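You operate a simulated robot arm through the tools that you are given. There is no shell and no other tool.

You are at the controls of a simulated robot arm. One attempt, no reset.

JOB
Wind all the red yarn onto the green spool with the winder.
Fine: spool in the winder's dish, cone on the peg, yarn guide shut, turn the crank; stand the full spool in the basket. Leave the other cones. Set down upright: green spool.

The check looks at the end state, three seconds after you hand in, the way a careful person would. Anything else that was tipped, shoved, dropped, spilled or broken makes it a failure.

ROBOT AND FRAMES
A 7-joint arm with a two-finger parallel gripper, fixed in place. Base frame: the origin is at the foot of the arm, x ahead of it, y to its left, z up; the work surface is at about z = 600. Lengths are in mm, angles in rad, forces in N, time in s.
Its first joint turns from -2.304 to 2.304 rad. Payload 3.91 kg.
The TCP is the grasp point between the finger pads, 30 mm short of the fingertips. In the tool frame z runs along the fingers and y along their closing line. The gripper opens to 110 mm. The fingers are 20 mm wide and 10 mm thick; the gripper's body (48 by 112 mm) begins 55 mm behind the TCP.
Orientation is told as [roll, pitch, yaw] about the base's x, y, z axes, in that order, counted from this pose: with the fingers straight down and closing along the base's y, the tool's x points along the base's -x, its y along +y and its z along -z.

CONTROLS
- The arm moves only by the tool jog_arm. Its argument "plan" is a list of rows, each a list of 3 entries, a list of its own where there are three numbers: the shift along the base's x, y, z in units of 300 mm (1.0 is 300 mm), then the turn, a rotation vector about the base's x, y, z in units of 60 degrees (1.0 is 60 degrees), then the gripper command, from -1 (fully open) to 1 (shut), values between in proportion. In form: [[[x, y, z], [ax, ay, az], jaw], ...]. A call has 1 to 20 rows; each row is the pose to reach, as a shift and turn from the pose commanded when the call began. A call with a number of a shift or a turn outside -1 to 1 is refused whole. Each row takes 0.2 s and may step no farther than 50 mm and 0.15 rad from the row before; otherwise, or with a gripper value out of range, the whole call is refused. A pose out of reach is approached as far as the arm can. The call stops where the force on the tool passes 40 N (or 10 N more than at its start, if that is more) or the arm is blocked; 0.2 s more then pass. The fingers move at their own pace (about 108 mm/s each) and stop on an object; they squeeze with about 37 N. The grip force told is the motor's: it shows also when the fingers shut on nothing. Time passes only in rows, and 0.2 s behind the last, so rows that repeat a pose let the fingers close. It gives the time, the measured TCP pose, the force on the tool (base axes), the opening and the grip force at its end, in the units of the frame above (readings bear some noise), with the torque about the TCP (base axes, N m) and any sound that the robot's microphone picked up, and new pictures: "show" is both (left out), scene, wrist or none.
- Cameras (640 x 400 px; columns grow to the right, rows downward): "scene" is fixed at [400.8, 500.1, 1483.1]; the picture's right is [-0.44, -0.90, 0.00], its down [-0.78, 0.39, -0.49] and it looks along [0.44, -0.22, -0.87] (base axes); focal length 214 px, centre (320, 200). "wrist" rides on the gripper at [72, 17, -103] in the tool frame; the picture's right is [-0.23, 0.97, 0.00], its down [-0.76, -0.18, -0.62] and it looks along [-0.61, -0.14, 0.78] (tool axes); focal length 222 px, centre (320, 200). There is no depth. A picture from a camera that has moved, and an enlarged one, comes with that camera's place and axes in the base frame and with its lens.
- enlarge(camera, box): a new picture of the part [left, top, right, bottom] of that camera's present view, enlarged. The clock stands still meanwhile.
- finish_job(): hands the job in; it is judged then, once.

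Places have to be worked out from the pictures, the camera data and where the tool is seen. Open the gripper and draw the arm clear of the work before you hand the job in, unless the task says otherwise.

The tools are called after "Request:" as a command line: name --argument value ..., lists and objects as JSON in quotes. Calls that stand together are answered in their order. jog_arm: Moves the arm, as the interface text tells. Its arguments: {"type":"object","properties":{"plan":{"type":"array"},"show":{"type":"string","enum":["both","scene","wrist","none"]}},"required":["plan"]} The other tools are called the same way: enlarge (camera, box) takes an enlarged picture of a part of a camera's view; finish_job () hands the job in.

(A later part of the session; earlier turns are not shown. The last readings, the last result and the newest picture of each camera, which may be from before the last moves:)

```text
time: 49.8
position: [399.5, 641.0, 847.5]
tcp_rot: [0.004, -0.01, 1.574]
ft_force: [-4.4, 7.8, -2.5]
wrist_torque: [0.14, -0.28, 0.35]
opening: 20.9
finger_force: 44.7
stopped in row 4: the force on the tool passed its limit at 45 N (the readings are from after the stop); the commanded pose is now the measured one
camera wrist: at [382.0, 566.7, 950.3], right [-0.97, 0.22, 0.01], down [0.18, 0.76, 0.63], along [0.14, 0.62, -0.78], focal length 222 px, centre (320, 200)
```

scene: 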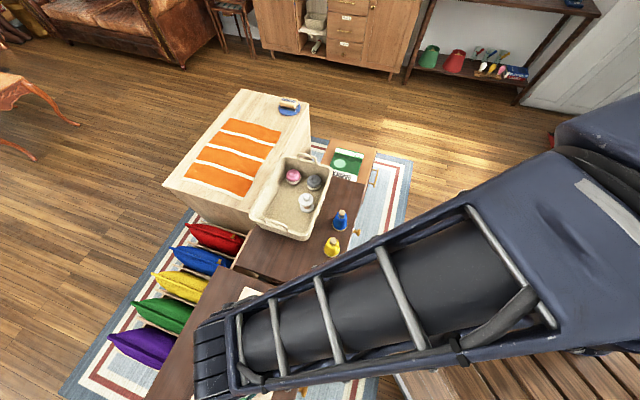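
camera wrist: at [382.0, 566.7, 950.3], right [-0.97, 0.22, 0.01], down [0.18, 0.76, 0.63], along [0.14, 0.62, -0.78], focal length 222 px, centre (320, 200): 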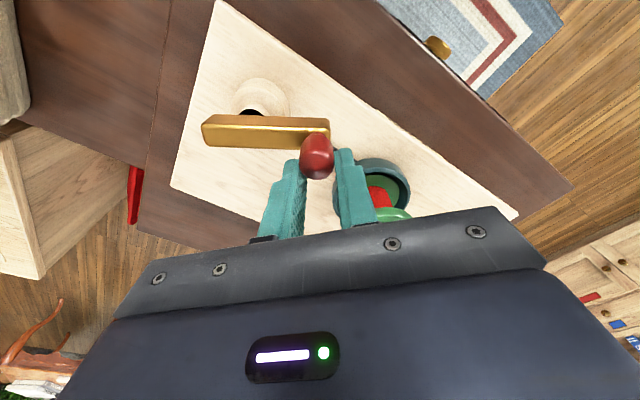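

The stop shows my radius was too small: from the three knob positions and bar angles the pivot fits (455.7,625) with R≈58.5. I continue a short arc with that circle.

Request:
jog_arm --plan '[[[0.0093, 0.0256, 0], [0, 0, 0], 1], [[0.0221, 0.0496, 0], [0, 0, 0], 1], [[0.0381, 0.0716, 0], [0, 0, 0], 1], [[0.057, 0.0912, 0], [0, 0, 0], 1]]' --show "wrist"

```text
time: 50.9
position: [411.6, 669.6, 847.2]
tcp_rot: [0.008, -0.009, 1.577]
ft_force: [-9.0, 10.2, -5.6]
wrist_torque: [0.1, -0.31, -0.08]
opening: 17.8
finger_force: 45.2
stopped in row 4: the force on the tool passed its limit at 43 N (the readings are from after the stop); the commanded pose is now the measured one
camera wrist: at [395.0, 594.7, 950.4], right [-0.98, 0.22, 0.01], down [0.18, 0.76, 0.63], along [0.13, 0.62, -0.78], focal length 222 px, centre (320, 200)
```

wrist: 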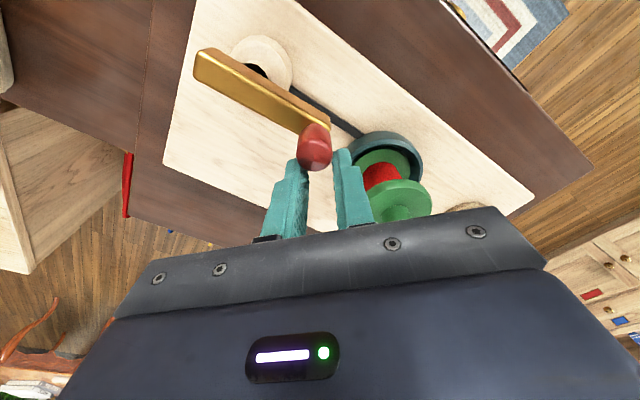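

The knob slipped along the pads (it lags 16 mm behind the TCP), so gripping isn't robust. A better fit is pivot ≈(449.5,618.7), R≈51; I'll release and instead push the crank bar around with closed fingers. First release and rise to look.

Request:
jog_arm --plan '[[[0, 0, 0], [0, 0, 0], 0.3], [[0, 0, 0], [0, 0, 0], 0.3], [[0, 0, 0.1], [-0.008, 0.008, -0.006], 0.3], [[0, -0.03, 0.25], [-0.008, 0.008, -0.006], 0.3], [[0, -0.1, 0.35], [-0.008, 0.008, -0.006], 0.6], [[0, -0.2, 0.35], [-0.008, 0.008, -0.006], 1], [[0, -0.2, 0.35], [-0.008, 0.008, -0.006], 1]]' --show "wrist"

Request:
enlarge --camera "wrist" --box '[180, 0, 440, 200]'

```text
time: 52.5
position: [412.2, 607.8, 951.9]
tcp_rot: [0.014, -0.001, 1.573]
ft_force: [-0.2, -0.3, 0.5]
wrist_torque: [-0.02, 0.02, 0.04]
opening: 0.0
finger_force: 37.0
camera wrist: at [395.7, 535.2, 1056.0], right [-0.97, 0.23, 0.01], down [0.19, 0.76, 0.62], along [0.13, 0.61, -0.78], focal length 222 px, centre (320, 200)
```

wrist: 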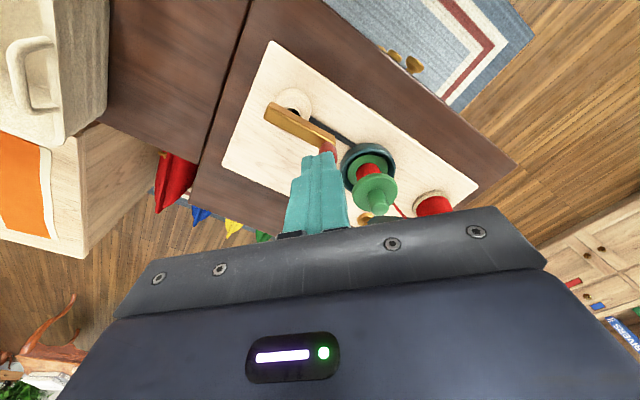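

```text
2.00 times, centred on (310, 100) of wrist
camera zoom: at [395.7, 535.2, 1056.0], right [-0.97, 0.23, 0.01], down [0.19, 0.76, 0.62], along [0.13, 0.61, -0.78], focal length 444 px, centre (340, 400)
```

zoom: 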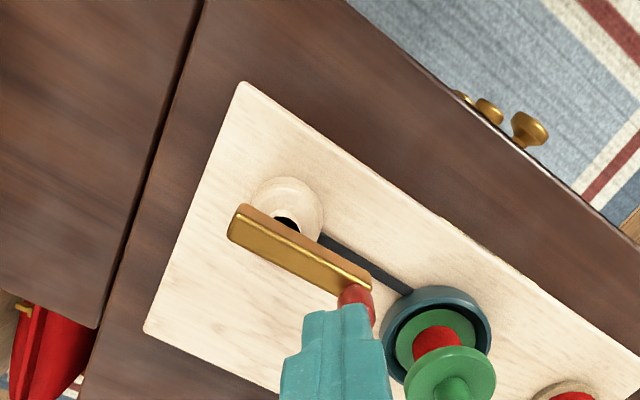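

The crank bar is now at φ≈142°, top z≈790. I place the closed fingers beside its trailing (base) side, tips at ~z 778, clear of the hub.

Request:
jog_arm --plan '[[[-0.042, 0.017, -0.08], [0, -0.013, -0.002], 1], [[-0.042, 0.017, -0.22], [0, -0.013, -0.002], 1], [[-0.042, 0.017, -0.36], [0, -0.013, -0.002], 1], [[-0.042, 0.017, -0.48], [0, -0.013, -0.002], 1], [[-0.042, 0.017, -0.48], [0, -0.013, -0.002], 1]]' --show "wrist"

Request:
enlarge --camera "wrist" --box '[200, 0, 440, 200]'

```text
time: 53.7
position: [403.9, 613.2, 806.9]
tcp_rot: [0.001, -0.002, 1.568]
ft_force: [1.2, 0.1, -0.5]
wrist_torque: [0.01, 0.02, -0.04]
opening: 0.0
finger_force: 37.3
camera wrist: at [386.2, 539.5, 910.9], right [-0.97, 0.23, 0.0], down [0.18, 0.76, 0.62], along [0.14, 0.61, -0.78], focal length 222 px, centre (320, 200)
```

wrist: 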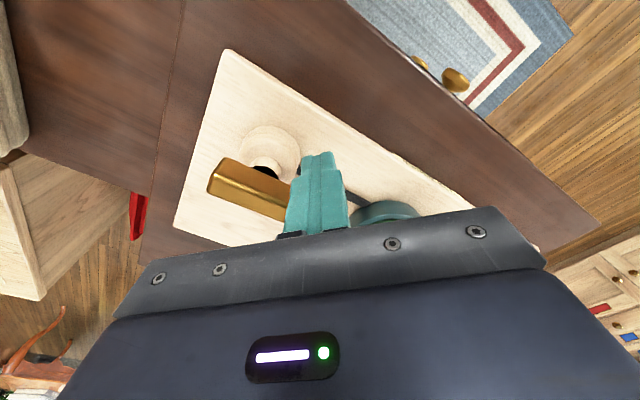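

```text
2.00 times, centred on (320, 100) of wrist
camera zoom: at [386.2, 539.5, 910.9], right [-0.97, 0.23, 0.0], down [0.18, 0.76, 0.62], along [0.14, 0.61, -0.78], focal length 444 px, centre (320, 400)
```

zoom: 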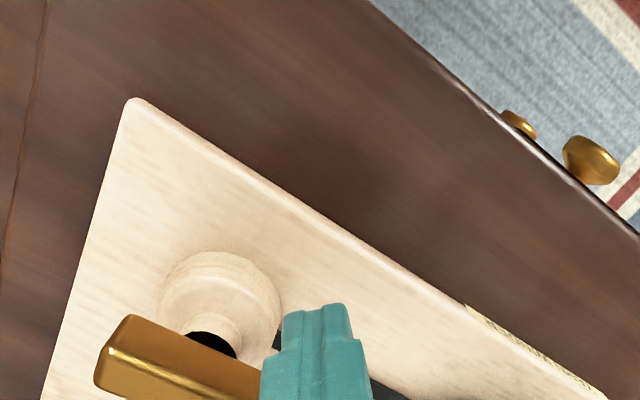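

The fingers sit just behind the bar near the hub level, with no contact yet. I push along the circle through ~70° as a test.

Request:
jog_arm --plan '[[[0.01, 0.0323, 0], [0, 0, 0], 1], [[0.018, 0.0633, 0], [0, 0, 0], 1], [[0.032, 0.0923, 0], [0, 0, 0], 1], [[0.0517, 0.1177, 0], [0, 0, 0], 1], [[0.0763, 0.138, 0], [0, 0, 0], 1], [[0.1047, 0.1533, 0], [0, 0, 0], 1]]' --show "wrist"

```text
time: 55.0
position: [427.0, 653.3, 807.7]
tcp_rot: [0.002, 0.003, 1.565]
ft_force: [0.0, -0.7, -0.1]
wrist_torque: [0.0, 0.02, 0.02]
opening: 0.3
finger_force: 36.9
stopped in row 6: the force on the tool passed its limit at 44 N (the readings are from after the stop); the commanded pose is now the measured one
camera wrist: at [409.8, 579.6, 912.4], right [-0.97, 0.23, 0.0], down [0.18, 0.76, 0.62], along [0.14, 0.6, -0.78], focal length 222 px, centre (320, 200)
```

wrist: 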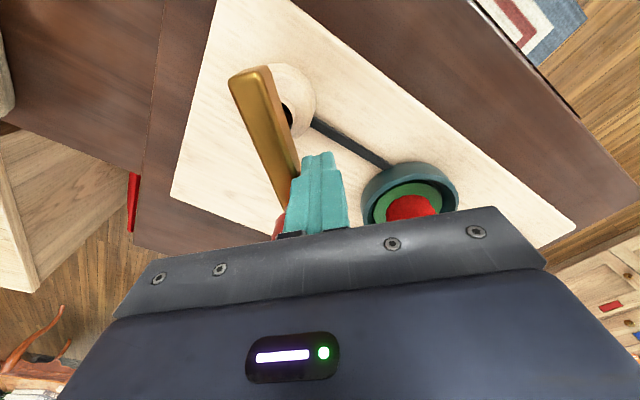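

The bar moved on to φ≈100° but the force peaked at 44 N; it may be speed-dependent or the finger meeting the knob. I continue slower to see the sustained force.

Request:
jog_arm --plan '[[[0.0113, 0.0103, 0], [0, 0, 0], 1], [[0.025, 0.0153, 0], [0, 0, 0], 1], [[0.0393, 0.0193, 0], [0, 0, 0], 1], [[0.0537, 0.0217, 0], [0, 0, 0], 1]]' --show "wrist"

Request:
enlarge --camera "wrist" --box '[200, 20, 440, 220]'

```text
time: 56.0
position: [444.5, 658.9, 807.6]
tcp_rot: [0.001, 0.002, 1.567]
ft_force: [-1.1, 1.3, 0.8]
wrist_torque: [0.0, 0.01, -0.03]
opening: 0.0
finger_force: 36.8
camera wrist: at [425.3, 585.9, 911.7], right [-0.97, 0.23, 0.0], down [0.18, 0.76, 0.62], along [0.14, 0.6, -0.78], focal length 222 px, centre (320, 200)
```

wrist: 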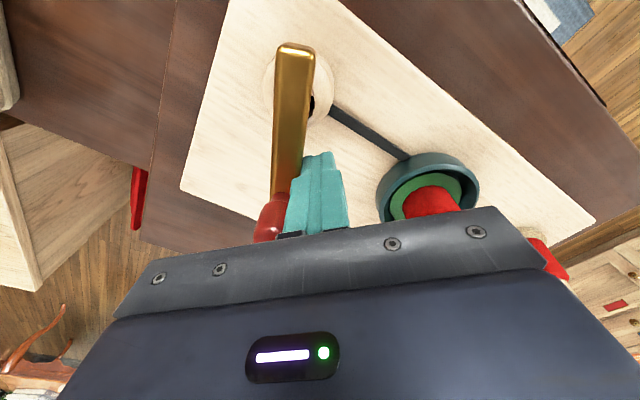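

```text
2.00 times, centred on (320, 120) of wrist
camera zoom: at [425.3, 585.9, 911.7], right [-0.97, 0.23, 0.0], down [0.18, 0.76, 0.62], along [0.14, 0.6, -0.78], focal length 444 px, centre (320, 360)
```

zoom: 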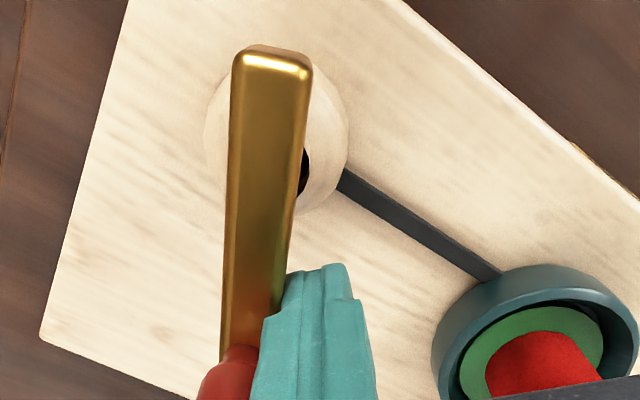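

At slower speed the bar moves along with almost no residual force, and the spool is visibly filling. I continue the push at 8° per row through ~96°.

Request:
jog_arm --plan '[[[0.0195, 0.0007, 0], [0, 0, 0], 1], [[0.0389, -0.0014, 0], [0, 0, 0], 1], [[0.0579, -0.0061, 0], [0, 0, 0], 1], [[0.076, -0.0134, 0], [0, 0, 0], 1], [[0.0929, -0.0232, 0], [0, 0, 0], 1], [[0.1083, -0.0352, 0], [0, 0, 0], 1], [[0.1219, -0.0492, 0], [0, 0, 0], 1], [[0.1334, -0.065, 0], [0, 0, 0], 1], [[0.1425, -0.0823, 0], [0, 0, 0], 1], [[0.1492, -0.1006, 0], [0, 0, 0], 1], [[0.1533, -0.1197, 0], [0, 0, 0], 1], [[0.1546, -0.1392, 0], [0, 0, 0], 1]]' --show "both"

```text
time: 57.8
position: [478.5, 641.0, 808.3]
tcp_rot: [0.004, 0.007, 1.57]
ft_force: [-0.1, -0.3, -0.3]
wrist_torque: [0.0, 0.01, 0.0]
opening: 0.2
finger_force: 37.0
stopped in row 9: the force on the tool passed its limit at 44 N (the readings are from after the stop); the commanded pose is now the measured one
camera wrist: at [462.0, 568.7, 911.3], right [-0.97, 0.23, 0.0], down [0.18, 0.76, 0.62], along [0.14, 0.6, -0.79], focal length 222 px, centre (320, 200)
```

scene: 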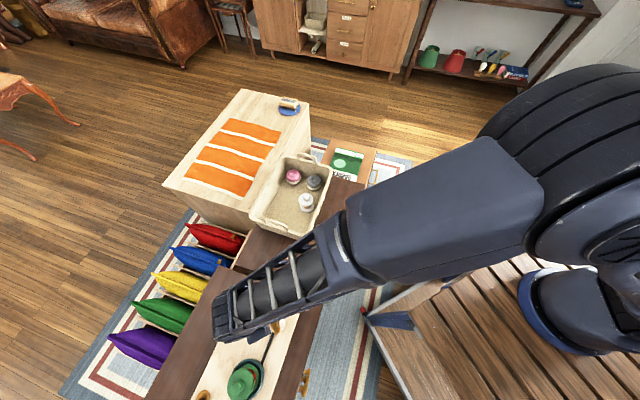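
wrist: 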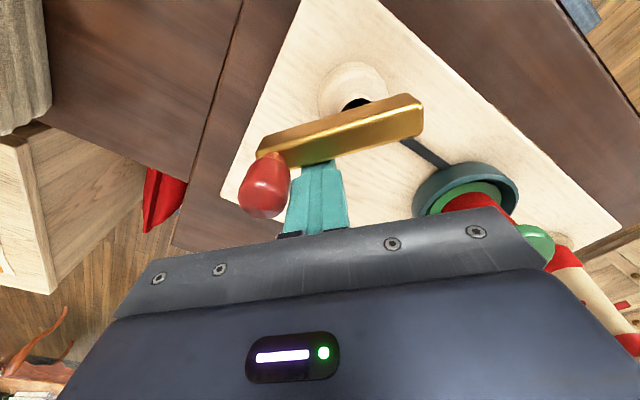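

The cone already shows bare wood; let me look at how much yarn remains.

Request:
enlarge --camera "wrist" --box '[400, 150, 640, 360]'

Request:
enlarge --camera "scene" --box '[180, 310, 330, 400]'

```text
1.90 times, centred on (520, 255) of wrist
camera zoom: at [462.0, 568.7, 911.3], right [-0.97, 0.23, 0.0], down [0.18, 0.76, 0.62], along [0.14, 0.6, -0.79], focal length 423 px, centre (-61, 95)
```

zoom: 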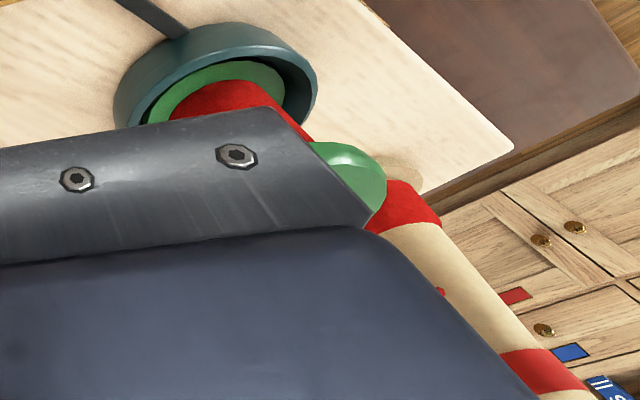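

```text
4.27 times, centred on (255, 355) of scene
camera zoom: at [400.8, 500.1, 1483.1], right [-0.44, -0.9, 0.0], down [-0.78, 0.39, -0.49], along [0.44, -0.22, -0.87], focal length 915 px, centre (597, -461)
```

zoom: 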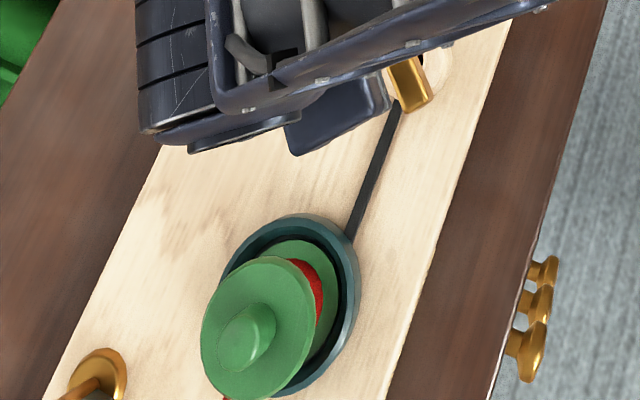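

Only the lower part of the cone still has red yarn. I keep pushing, slower (5°/row), through the next 100°.

Request:
jog_arm --plan '[[[0.0153, -0.0023, 0], [0, 0, 0], 1], [[0.0213, -0.013, 0], [0, 0, 0], 1], [[0.0263, -0.0243, 0], [0, 0, 0], 1], [[0.0307, -0.0357, 0], [0, 0, 0], 1], [[0.0337, -0.0477, 0], [0, 0, 0], 1], [[0.0357, -0.0597, 0], [0, 0, 0], 1], [[0.0367, -0.0717, 0], [0, 0, 0], 1], [[0.0363, -0.084, 0], [0, 0, 0], 1], [[0.0353, -0.096, 0], [0, 0, 0], 1], [[0.033, -0.108, 0], [0, 0, 0], 1], [[0.0297, -0.12, 0], [0, 0, 0], 1], [[0.0257, -0.1313, 0], [0, 0, 0], 1], [[0.0203, -0.1423, 0], [0, 0, 0], 1], [[0.014, -0.153, 0], [0, 0, 0], 1], [[0.007, -0.163, 0], [0, 0, 0], 1], [[-0.001, -0.172, 0], [0, 0, 0], 1], [[-0.0097, -0.1807, 0], [0, 0, 0], 1], [[-0.019, -0.1883, 0], [0, 0, 0], 1], [[-0.029, -0.1953, 0], [0, 0, 0], 1], [[-0.0397, -0.2013, 0], [0, 0, 0], 1]]' --show "both"

```text
time: 61.8
position: [469.0, 586.8, 807.4]
tcp_rot: [0.005, 0.0, 1.572]
ft_force: [-0.1, 2.7, -1.0]
wrist_torque: [0.01, -0.02, -0.04]
opening: 0.0
finger_force: 36.8
stopped in row 20: the force on the tool passed its limit at 43 N (the readings are from after the stop); the commanded pose is now the measured one
camera wrist: at [451.3, 513.3, 912.3], right [-0.97, 0.23, 0.01], down [0.18, 0.76, 0.62], along [0.14, 0.61, -0.78], focal length 222 px, centre (320, 200)
```

scene: 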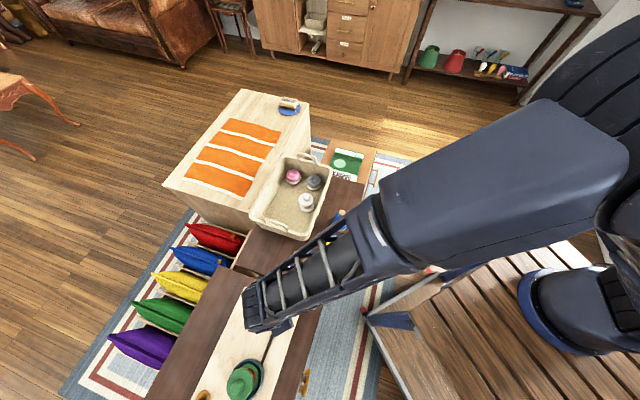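
wrist: 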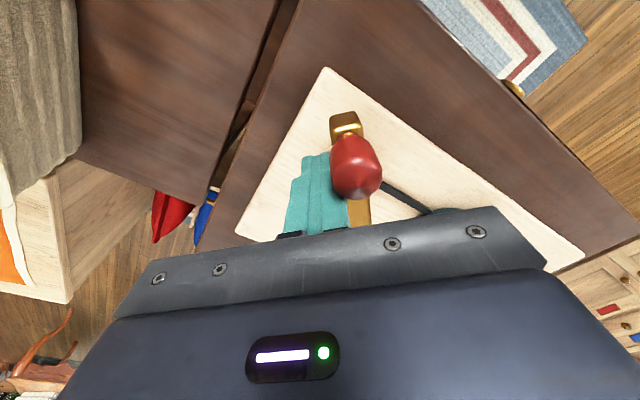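

Another ~100° done. Let me check the spool from the scene camera.

Request:
enlarge --camera "scene" --box '[180, 330, 300, 400]'

Request:
enlarge --camera "wrist" --box '[240, 60, 480, 240]'

```text
5.33 times, centred on (240, 365) of scene
camera zoom: at [400.8, 500.1, 1483.1], right [-0.44, -0.9, 0.0], down [-0.78, 0.39, -0.49], along [0.44, -0.22, -0.87], focal length 1144 px, centre (747, -680)
```

zoom: 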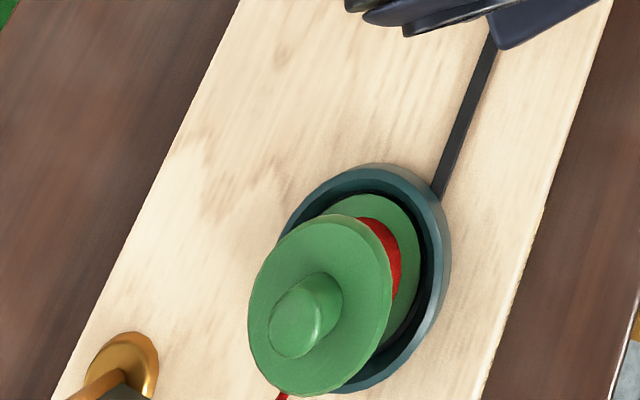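

```text
2.22 times, centred on (360, 150) of wrist
camera zoom: at [451.3, 513.3, 912.3], right [-0.97, 0.23, 0.01], down [0.18, 0.76, 0.62], along [0.14, 0.61, -0.78], focal length 494 px, centre (231, 311)
```

zoom: 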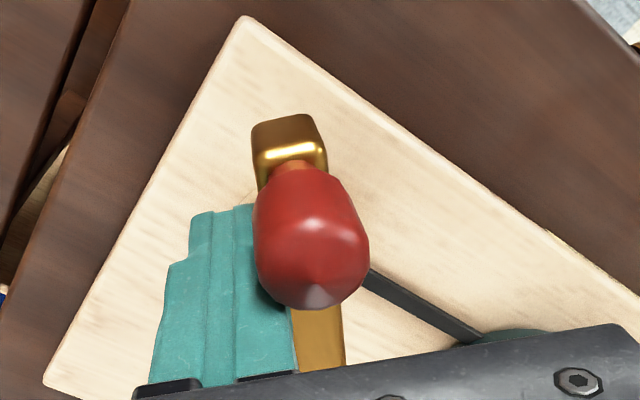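

The knob is at the near side now. I continue the circle another ~100°.

Request:
jog_arm --plan '[[[-0.005, -0.0113, 0], [0, 0, 0], 1], [[-0.014, -0.02, 0], [0, 0, 0], 1], [[-0.0237, -0.0277, 0], [0, 0, 0], 1], [[-0.0353, -0.0313, 0], [0, 0, 0], 1], [[-0.0473, -0.034, 0], [0, 0, 0], 1], [[-0.0593, -0.0353, 0], [0, 0, 0], 1], [[-0.0717, -0.036, 0], [0, 0, 0], 1], [[-0.084, -0.0353, 0], [0, 0, 0], 1], [[-0.096, -0.034, 0], [0, 0, 0], 1], [[-0.108, -0.0313, 0], [0, 0, 0], 1], [[-0.1197, -0.0277, 0], [0, 0, 0], 1], [[-0.131, -0.023, 0], [0, 0, 0], 1], [[-0.1417, -0.0173, 0], [0, 0, 0], 1], [[-0.152, -0.0107, 0], [0, 0, 0], 1], [[-0.1617, -0.0033, 0], [0, 0, 0], 1], [[-0.1707, 0.005, 0], [0, 0, 0], 1], [[-0.179, 0.014, 0], [0, 0, 0], 1], [[-0.1863, 0.0237, 0], [0, 0, 0], 1], [[-0.193, 0.034, 0], [0, 0, 0], 1], [[-0.1987, 0.0447, 0], [0, 0, 0], 1]]' --show "both"

```text
time: 62.3
position: [464.8, 586.3, 808.3]
tcp_rot: [0.004, -0.008, 1.571]
ft_force: [0.4, 0.1, 0.1]
wrist_torque: [-0.03, -0.01, 0.03]
opening: 0.1
finger_force: 37.2
stopped in row 2: the force on the tool passed its limit at 43 N (the readings are from after the stop); the commanded pose is now the measured one
camera wrist: at [448.2, 511.5, 912.5], right [-0.97, 0.23, 0.01], down [0.18, 0.76, 0.63], along [0.14, 0.61, -0.78], focal length 222 px, centre (320, 200)
```

scene: 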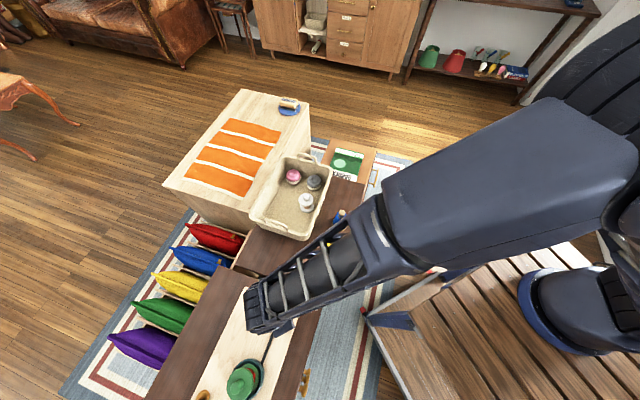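
wrist: 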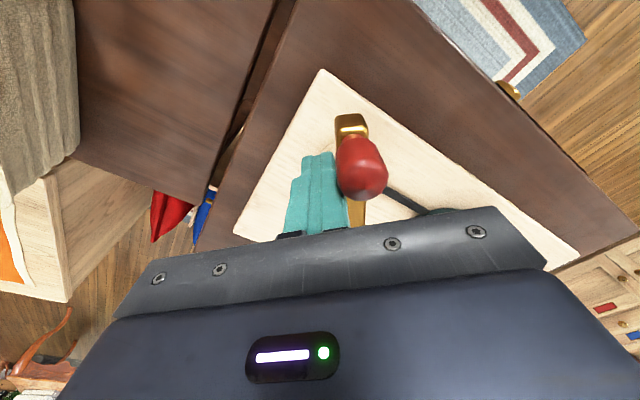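

The finger is now pushing the knob partly outward, which jams. I'll follow a tighter circle (36 mm) so it pushes the flat bar side only.

Request:
jog_arm --plan '[[[-0.0107, -0.0047, 0], [0, 0, 0], 1], [[-0.0227, -0.009, 0], [0, 0, 0], 1], [[-0.0347, -0.012, 0], [0, 0, 0], 1], [[-0.0473, -0.014, 0], [0, 0, 0], 1], [[-0.0597, -0.0143, 0], [0, 0, 0], 1], [[-0.0723, -0.0133, 0], [0, 0, 0], 1], [[-0.0847, -0.0113, 0], [0, 0, 0], 1], [[-0.0967, -0.0077, 0], [0, 0, 0], 1], [[-0.1083, -0.003, 0], [0, 0, 0], 1], [[-0.1193, 0.0027, 0], [0, 0, 0], 1], [[-0.13, 0.0097, 0], [0, 0, 0], 1], [[-0.1397, 0.018, 0], [0, 0, 0], 1], [[-0.1483, 0.027, 0], [0, 0, 0], 1], [[-0.156, 0.037, 0], [0, 0, 0], 1], [[-0.1627, 0.0473, 0], [0, 0, 0], 1], [[-0.168, 0.0587, 0], [0, 0, 0], 1]]' --show "both"

```text
time: 65.7
position: [414.0, 602.0, 807.8]
tcp_rot: [0.006, -0.005, 1.572]
ft_force: [-0.5, 0.2, -0.3]
wrist_torque: [-0.01, 0.0, 0.01]
opening: 0.0
finger_force: 37.4
camera wrist: at [396.4, 527.4, 911.2], right [-0.97, 0.23, 0.01], down [0.18, 0.76, 0.63], along [0.14, 0.61, -0.78], focal length 222 px, centre (320, 200)
```

scene: 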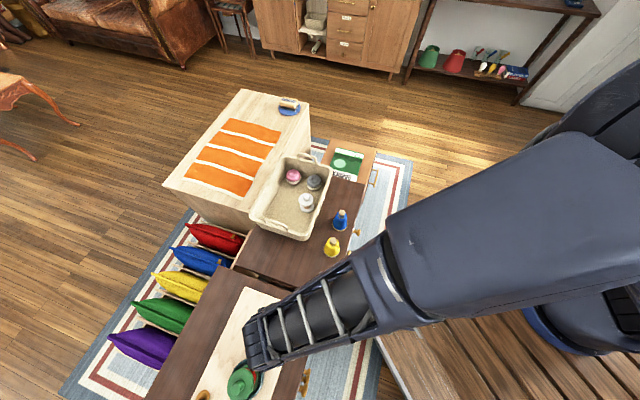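
wrist: 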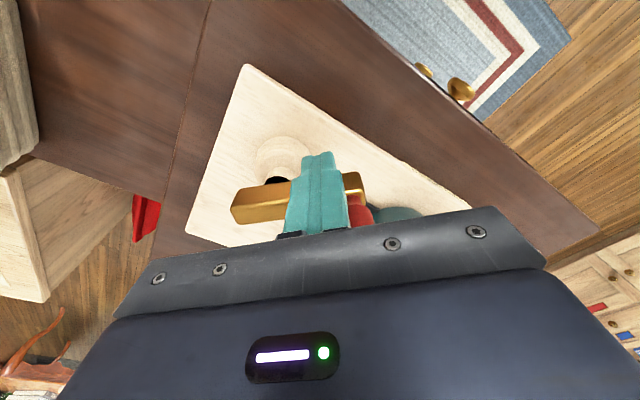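

That arc ran without a stop. I continue at 8°/row on the same tight circle for another 160°.

Request:
jog_arm --plan '[[[-0.0057, 0.016, 0], [0, 0, 0], 1], [[-0.0087, 0.0323, 0], [0, 0, 0], 1], [[-0.0097, 0.049, 0], [0, 0, 0], 1], [[-0.0083, 0.0657, 0], [0, 0, 0], 1], [[-0.0043, 0.082, 0], [0, 0, 0], 1], [[0.0017, 0.0977, 0], [0, 0, 0], 1], [[0.0097, 0.1123, 0], [0, 0, 0], 1], [[0.0197, 0.1257, 0], [0, 0, 0], 1], [[0.0317, 0.1377, 0], [0, 0, 0], 1], [[0.045, 0.1477, 0], [0, 0, 0], 1], [[0.0597, 0.1557, 0], [0, 0, 0], 1], [[0.0753, 0.1617, 0], [0, 0, 0], 1], [[0.0917, 0.1657, 0], [0, 0, 0], 1], [[0.1083, 0.167, 0], [0, 0, 0], 1], [[0.125, 0.166, 0], [0, 0, 0], 1], [[0.1413, 0.163, 0], [0, 0, 0], 1], [[0.1573, 0.1573, 0], [0, 0, 0], 1], [[0.172, 0.15, 0], [0, 0, 0], 1], [[0.186, 0.1403, 0], [0, 0, 0], 1], [[0.198, 0.129, 0], [0, 0, 0], 1]]' --show "both"

Request:
enlarge --camera "scene" --box '[180, 310, 330, 400]'

```text
time: 69.9
position: [474.1, 641.7, 808.0]
tcp_rot: [0.005, -0.006, 1.573]
ft_force: [-0.1, 0.4, -0.5]
wrist_torque: [0.01, 0.02, 0.0]
opening: 0.0
finger_force: 37.1
camera wrist: at [457.1, 567.7, 912.6], right [-0.97, 0.23, 0.01], down [0.18, 0.76, 0.63], along [0.14, 0.61, -0.78], focal length 222 px, centre (320, 200)
```

scene: 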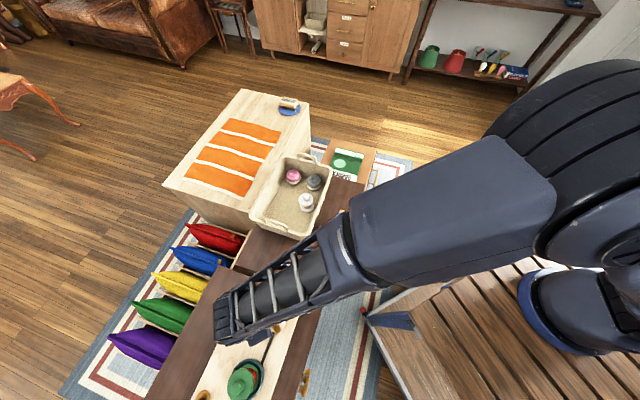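
wrist: 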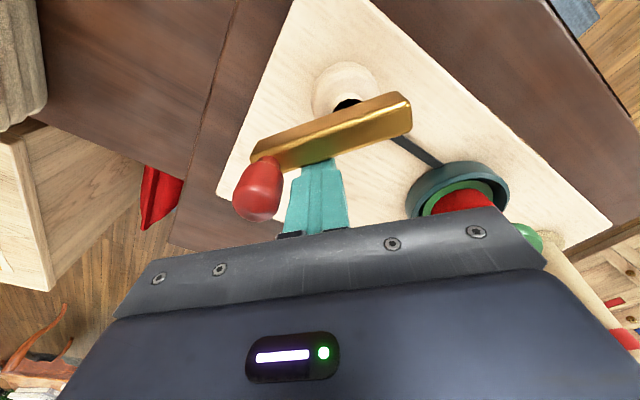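

```text
4.27 times, centred on (255, 355) of scene
camera zoom: at [400.8, 500.1, 1483.1], right [-0.44, -0.9, 0.0], down [-0.78, 0.39, -0.49], along [0.44, -0.22, -0.87], focal length 915 px, centre (597, -461)
```

zoom: 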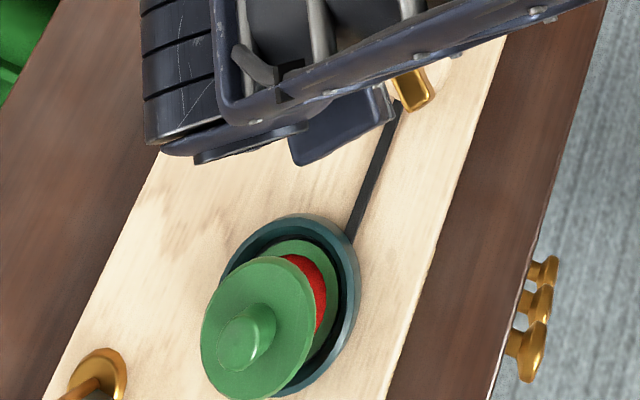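

The cone looks bare now; I check it and the yarn strand closely.

Request:
enlarge --camera "wrist" --box '[400, 150, 640, 360]'

Request:
enlarge --camera "scene" --box '[190, 340, 280, 400]'

```text
1.90 times, centred on (520, 255) of wrist
camera zoom: at [457.1, 567.7, 912.6], right [-0.97, 0.23, 0.01], down [0.18, 0.76, 0.63], along [0.14, 0.61, -0.78], focal length 423 px, centre (-61, 95)
```

zoom: 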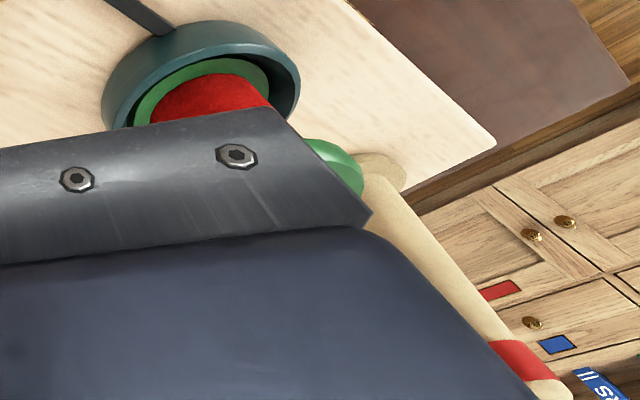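

```text
6.67 times, centred on (235, 370) of scene
camera zoom: at [400.8, 500.1, 1483.1], right [-0.44, -0.9, 0.0], down [-0.78, 0.39, -0.49], along [0.44, -0.22, -0.87], focal length 1430 px, centre (887, -933)
```

zoom: 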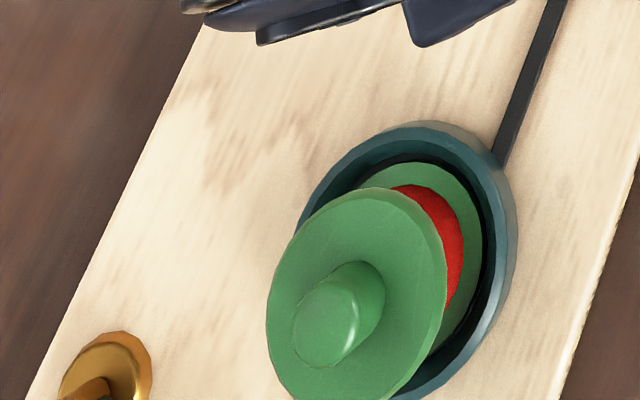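

The cone is bare and the strand is gone: winding looks complete. I back off the bar, rise, and go above the spool to confirm.

Request:
jog_arm --plan '[[[-0.01, 0.01, 0], [0, 0, 0], 1], [[-0.01, 0.01, 0.12], [0, 0, 0], 1], [[-0.01, 0.01, 0.26], [0, 0, 0], 1], [[-0.01, 0.01, 0.4], [-0.004, -0.005, 0], 0.5], [[-0.01, 0.01, 0.52], [-0.004, -0.005, 0], 0.2], [[-0.1, 0.1, 0.57], [-0.004, -0.005, 0], 0.1], [[-0.2, 0.18, 0.57], [-0.004, -0.005, 0], 0.1], [[-0.3, 0.25, 0.57], [-0.004, -0.005, 0], 0.1], [[-0.376, 0.321, 0.57], [-0.004, -0.005, 0], 0.1]]' --show "both"

Request:
enlarge --camera "wrist" --box '[220, 20, 460, 220]'

```text
time: 71.9
position: [361.1, 740.4, 980.6]
tcp_rot: [0.002, -0.006, 1.57]
ft_force: [0.7, 0.1, 0.8]
wrist_torque: [-0.02, 0.04, -0.03]
opening: 49.6
finger_force: 0.0
camera wrist: at [343.4, 666.4, 1083.5], right [-0.97, 0.23, 0.0], down [0.18, 0.76, 0.63], along [0.14, 0.61, -0.78], focal length 222 px, centre (320, 200)
```

scene: 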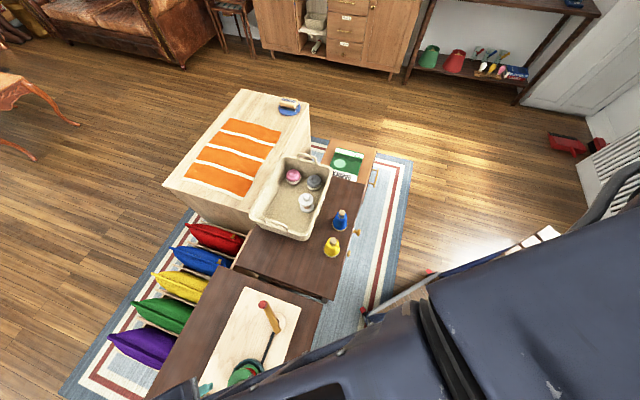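
wrist: 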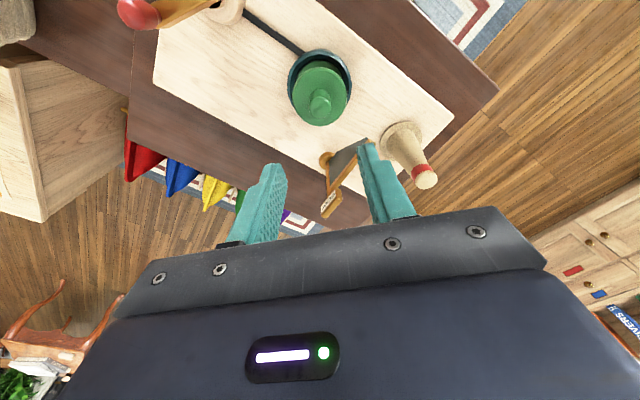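

```text
2.00 times, centred on (340, 120) of wrist
camera zoom: at [343.4, 666.4, 1083.5], right [-0.97, 0.23, 0.0], down [0.18, 0.76, 0.63], along [0.14, 0.61, -0.78], focal length 444 px, centre (280, 360)
```

zoom: 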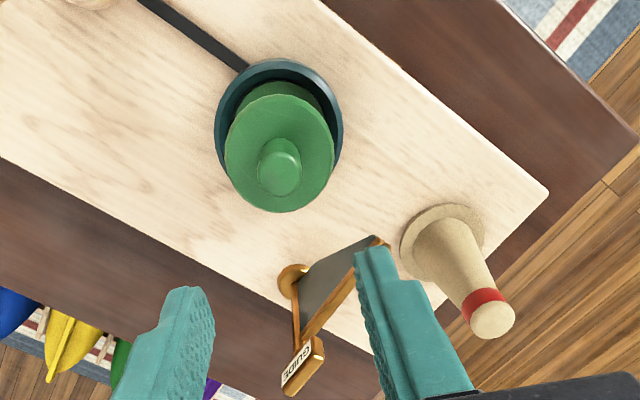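

Confirmed: the cone is bare, no strand, and the spool stands in the dish. I shift −4 mm in y to centre on the knob and descend to grasp it.

Request:
jog_arm --plan '[[[0, -0.014, -0.14], [0, 0, 0], 0.1], [[0, -0.014, -0.28], [0, 0, 0], 0.1], [[0, -0.014, -0.38], [0, 0, 0], 0.1], [[0, -0.014, -0.432], [0, 0, 0], 0.1], [[0, -0.014, -0.432], [0, 0, 0], 1], [[0, -0.014, -0.432], [0, 0, 0], 1], [[0, -0.014, -0.432], [0, 0, 0], 1]]' --show "wrist"

Request:
enlarge --camera "wrist" --box '[250, 40, 390, 220]'

```text
time: 73.5
position: [360.9, 734.7, 849.6]
tcp_rot: [0.001, 0.001, 1.572]
ft_force: [0.1, 0.3, 0.2]
wrist_torque: [-0.01, 0.0, -0.01]
opening: 21.2
finger_force: 37.4
camera wrist: at [343.9, 660.6, 952.6], right [-0.97, 0.23, 0.0], down [0.18, 0.76, 0.62], along [0.14, 0.61, -0.78], focal length 222 px, centre (320, 200)
```

wrist: 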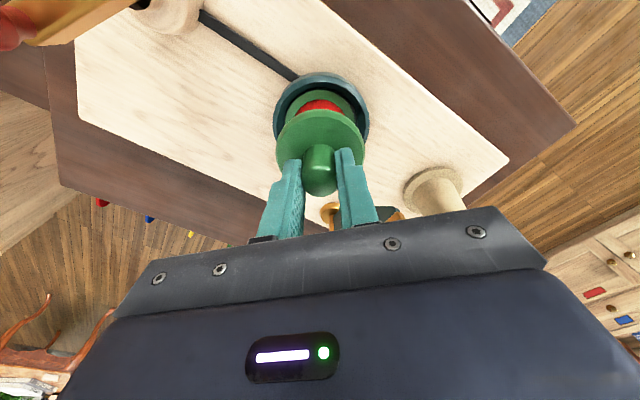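

```text
2.22 times, centred on (320, 130) of wrist
camera zoom: at [343.9, 660.6, 952.6], right [-0.97, 0.23, 0.0], down [0.18, 0.76, 0.62], along [0.14, 0.61, -0.78], focal length 494 px, centre (320, 356)
```

zoom: 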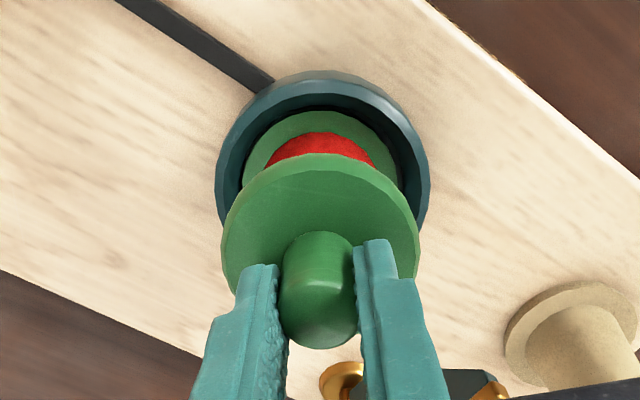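

The knob is gripped. I lift the full spool straight up out of the dish.

Request:
jog_arm --plan '[[[0, 0, 0.04], [0, 0, 0], 1], [[0, 0, 0.12], [0, 0, 0], 1], [[0, 0, 0.26], [0, 0, 0], 1], [[0, 0, 0.4], [0, 0, 0], 1], [[0, 0, 0.5], [0, 0, 0], 1]]' --show "both"

Request:
enlarge --camera "wrist" --box '[220, 20, 420, 220]'

Request:
enlarge --camera "scene" --box '[230, 130, 390, 270]'

```text
time: 74.7
position: [363.9, 732.7, 999.9]
tcp_rot: [0.001, -0.001, 1.572]
ft_force: [0.2, 0.8, -1.1]
wrist_torque: [-0.02, 0.0, -0.01]
opening: 21.3
finger_force: 37.0
camera wrist: at [346.0, 659.1, 1103.1], right [-0.97, 0.23, 0.0], down [0.18, 0.76, 0.62], along [0.14, 0.61, -0.78], focal length 222 px, centre (320, 200)
```

scene: 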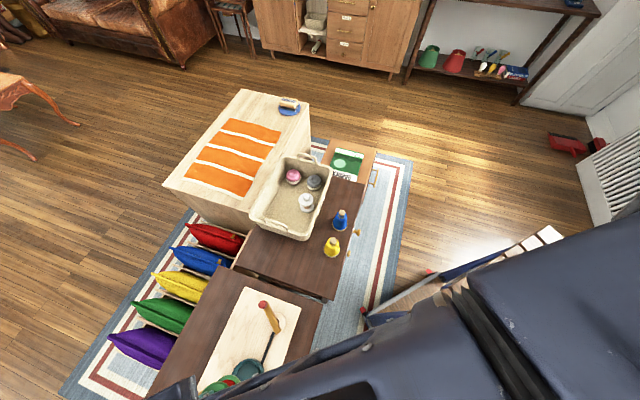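
wrist: 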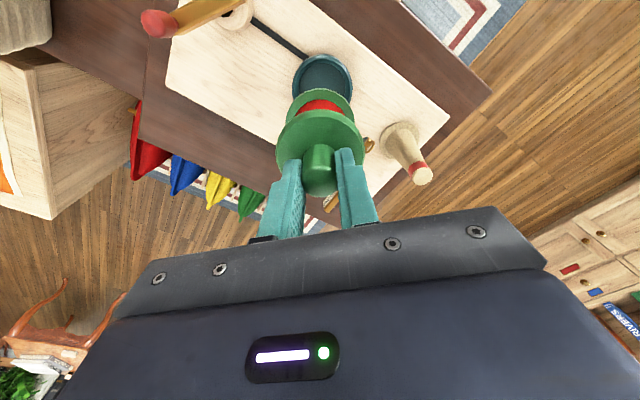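

```text
2.00 times, centred on (320, 120) of wrist
camera zoom: at [346.0, 659.1, 1103.1], right [-0.97, 0.23, 0.0], down [0.18, 0.76, 0.62], along [0.14, 0.61, -0.78], focal length 444 px, centre (320, 360)
```

zoom: 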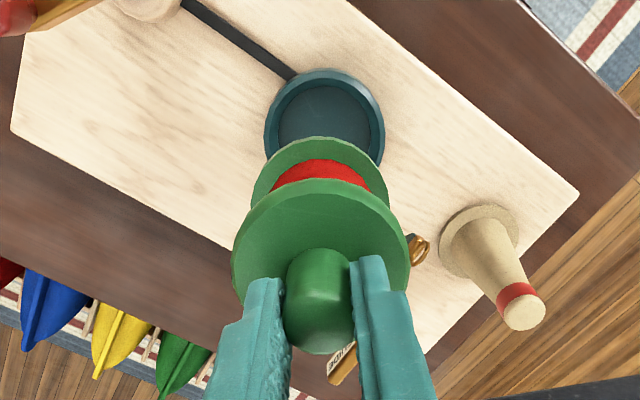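

```text
2.86 times, centred on (310, 200) of scene
camera zoom: at [400.8, 500.1, 1483.1], right [-0.44, -0.9, 0.0], down [-0.78, 0.39, -0.49], along [0.44, -0.22, -0.87], focal length 613 px, centre (349, 200)
```

zoom: 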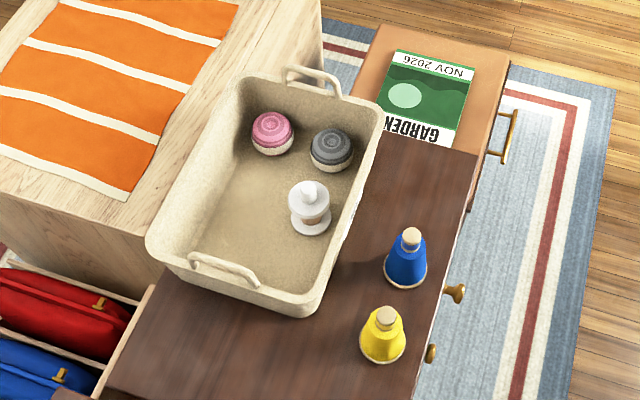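

The full spool is in hand, upright. The scene view shows free floor in the basket near (820,440), about 87 mm from the white spool; I carry it there high up while yawing to 30°.

Request:
jog_arm --plan '[[[0.127, -0.082, 0], [0, 0, -0.083], 1], [[0.254, -0.163, 0], [0, 0, -0.167], 1], [[0.38, -0.245, 0], [0, 0, -0.25], 1], [[0.507, -0.327, 0], [0, 0, -0.333], 1], [[0.634, -0.408, 0], [0, 0, -0.417], 1], [[0.76, -0.49, 0], [0, 0, -0.5], 1]]' --show "none"

Request:
jog_arm --plan '[[[0.12, -0.082, 0], [0, 0, -0.083], 1], [[0.24, -0.163, 0], [0, 0, -0.167], 1], [[0.35, -0.245, 0], [0, 0, -0.25], 1], [[0.47, -0.327, 0], [0, 0, -0.333], 1], [[0.59, -0.408, 0], [0, 0, -0.417], 1], [[0.7, -0.48, 0], [0, 0, -0.5], 1]]' --show "both"

Request:
enlarge --camera "wrist" --box '[180, 0, 480, 220]'

Request:
enlarge --camera "scene" --box '[230, 130, 390, 270]'

```text
time: 76.1
position: [588.9, 588.1, 1001.9]
tcp_rot: [0.0, -0.002, 1.048]
ft_force: [-0.3, -0.2, -0.3]
wrist_torque: [-0.04, -0.07, -0.04]
opening: 21.4
finger_force: 37.5
```

```text
time: 77.5
position: [798.8, 444.3, 999.4]
tcp_rot: [0.0, -0.003, 0.525]
ft_force: [-0.7, 0.7, -0.2]
wrist_torque: [-0.03, -0.03, 0.0]
opening: 21.4
finger_force: 37.3
camera wrist: at [726.7, 421.5, 1102.9], right [-0.29, 0.96, 0.0], down [0.75, 0.23, 0.63], along [0.6, 0.18, -0.78], focal length 222 px, centre (320, 200)
```

scene: 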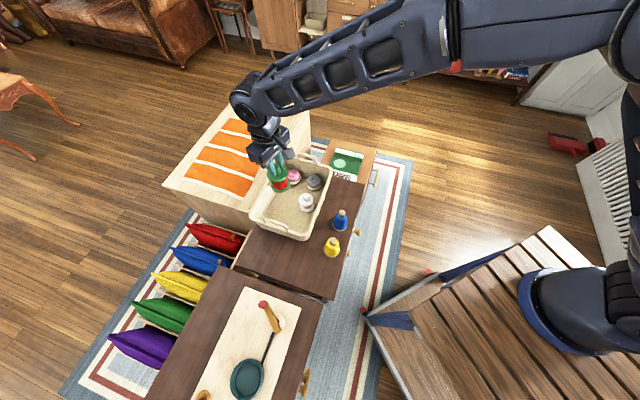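
wrist: 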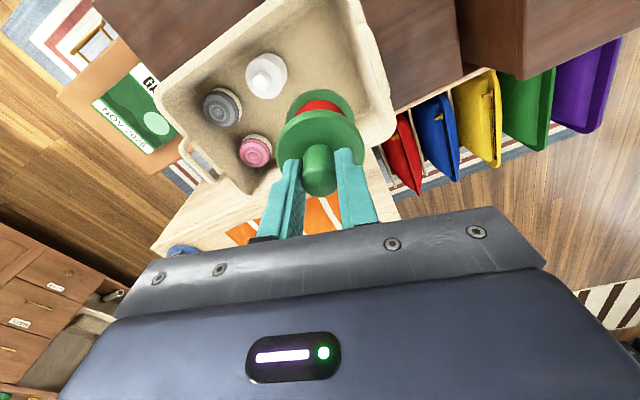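

```text
1.82 times, centred on (330, 110) of wrist
camera zoom: at [726.7, 421.5, 1102.9], right [-0.29, 0.96, 0.0], down [0.75, 0.23, 0.63], along [0.6, 0.18, -0.78], focal length 404 px, centre (302, 364)
```

zoom: 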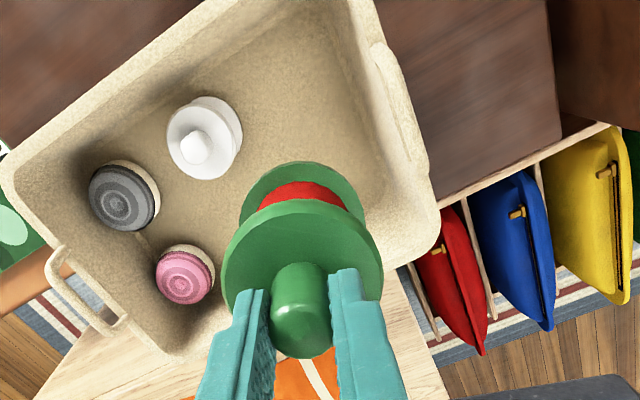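

```text
2.86 times, centred on (310, 200) of scene
camera zoom: at [400.8, 500.1, 1483.1], right [-0.44, -0.9, 0.0], down [-0.78, 0.39, -0.49], along [0.44, -0.22, -0.87], focal length 613 px, centre (349, 200)
```

zoom: 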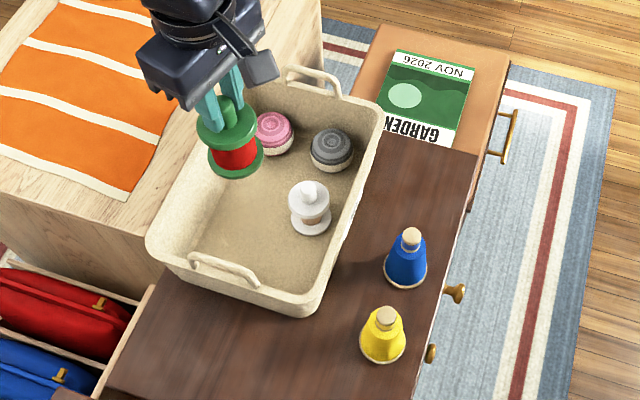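

There is clear floor at (813,444), ~100 mm from the white spool and away from the walls. I shift +14 mm in x and lower into the basket, stopping above the floor to check.

Request:
jog_arm --plan '[[[0.047, 0, 0], [0, 0, 0], 1], [[0.047, 0, -0.15], [0, 0, 0], 1], [[0.047, 0, -0.3], [0, 0, 0], 1], [[0.047, 0, -0.45], [0, 0, 0], 1], [[0.047, 0, -0.6], [0, 0, 0], 1], [[0.047, 0, -0.72], [0, 0, 0], 1], [[0.047, 0, -0.82], [0, 0, 0], 1]]' --show "both"

Request:
enlarge --camera "wrist" --box '[180, 0, 480, 220]'

Request:
enlarge --camera "scene" --box '[230, 130, 390, 270]'

```text
time: 79.1
position: [811.5, 443.5, 756.5]
tcp_rot: [-0.002, -0.005, 0.526]
ft_force: [-0.2, 0.6, 0.4]
wrist_torque: [0.02, 0.01, -0.04]
opening: 21.4
finger_force: 37.0
camera wrist: at [739.2, 419.9, 859.9], right [-0.29, 0.96, 0.0], down [0.75, 0.23, 0.63], along [0.6, 0.18, -0.78], focal length 222 px, centre (320, 200)
```

scene: 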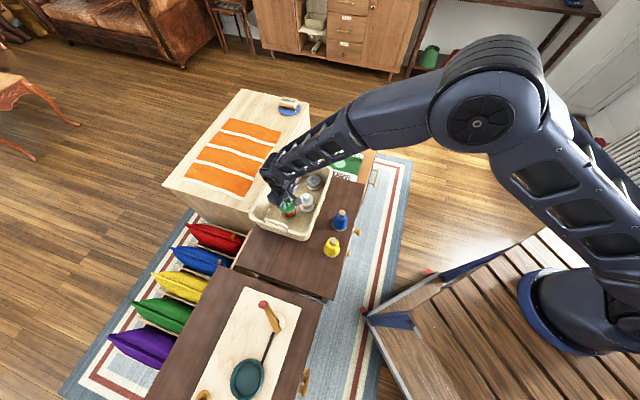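
wrist: 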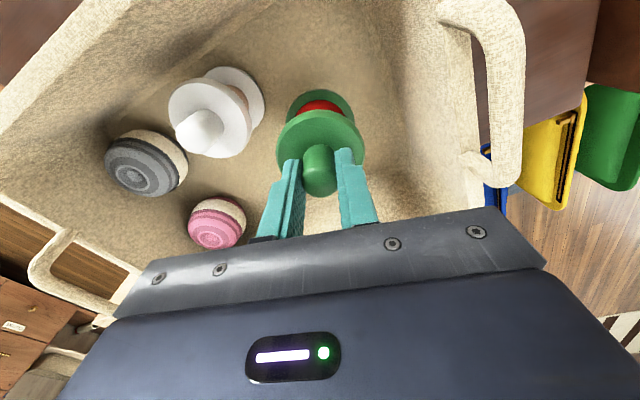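

```text
1.82 times, centred on (330, 110) of wrist
camera zoom: at [739.2, 419.9, 859.9], right [-0.29, 0.96, 0.0], down [0.75, 0.23, 0.63], along [0.6, 0.18, -0.78], focal length 404 px, centre (302, 364)
```

zoom: 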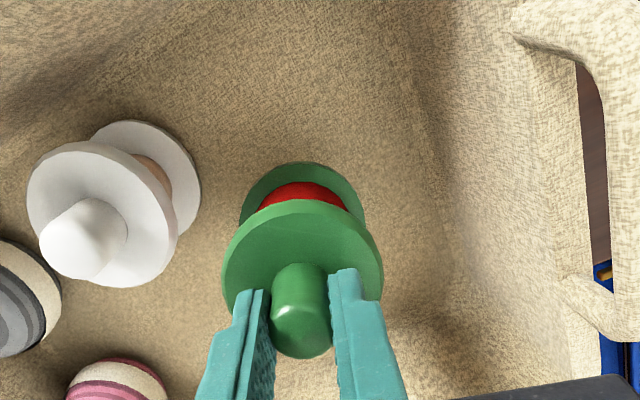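

```text
2.86 times, centred on (310, 200) of scene
camera zoom: at [400.8, 500.1, 1483.1], right [-0.44, -0.9, 0.0], down [-0.78, 0.39, -0.49], along [0.44, -0.22, -0.87], focal length 613 px, centre (349, 200)
```

zoom: 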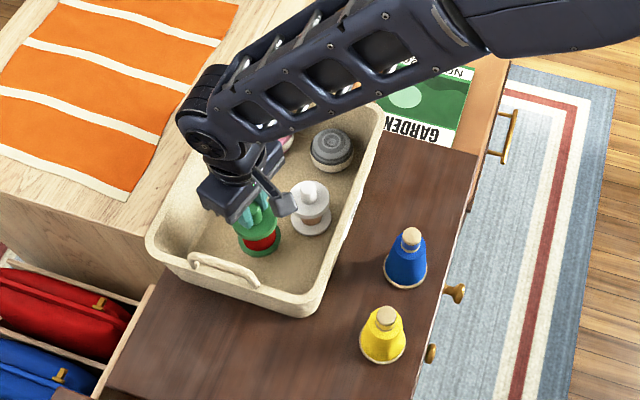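

The spool is over clear basket floor with margin all round. I lower slowly until contact (expected around TCP z≈713).

Request:
jog_arm --plan '[[[0, 0, -0.05], [0, 0, 0], 1], [[0, 0, -0.1], [0, 0, 0], 1], [[0, 0, -0.12], [0, 0, 0], 1], [[0, 0, -0.13], [0, 0, 0], 1], [[0, 0, -0.14], [0, 0, 0], 1], [[0, 0, -0.15], [0, 0, 0], 1], [[0, 0, -0.16], [0, 0, 0], 1], [[0, 0, -0.17], [0, 0, 0], 1]]' --show "wrist"

```text
time: 80.3
position: [814.8, 444.4, 717.6]
tcp_rot: [0.001, -0.006, 0.525]
ft_force: [-0.2, -0.8, 12.9]
wrist_torque: [-0.07, -0.11, -0.02]
opening: 21.1
finger_force: 37.2
stopped in row 5: the force on the tool passed its limit at 47 N (the readings are from after the stop); the commanded pose is now the measured one
camera wrist: at [742.4, 421.6, 821.1], right [-0.29, 0.96, 0.0], down [0.74, 0.23, 0.63], along [0.6, 0.19, -0.78], focal length 222 px, centre (320, 200)
```

wrist: 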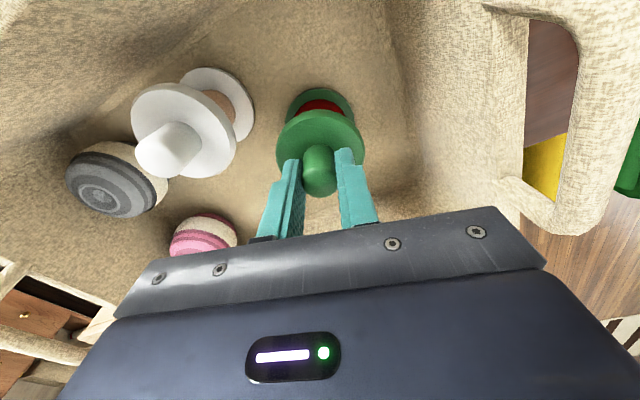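

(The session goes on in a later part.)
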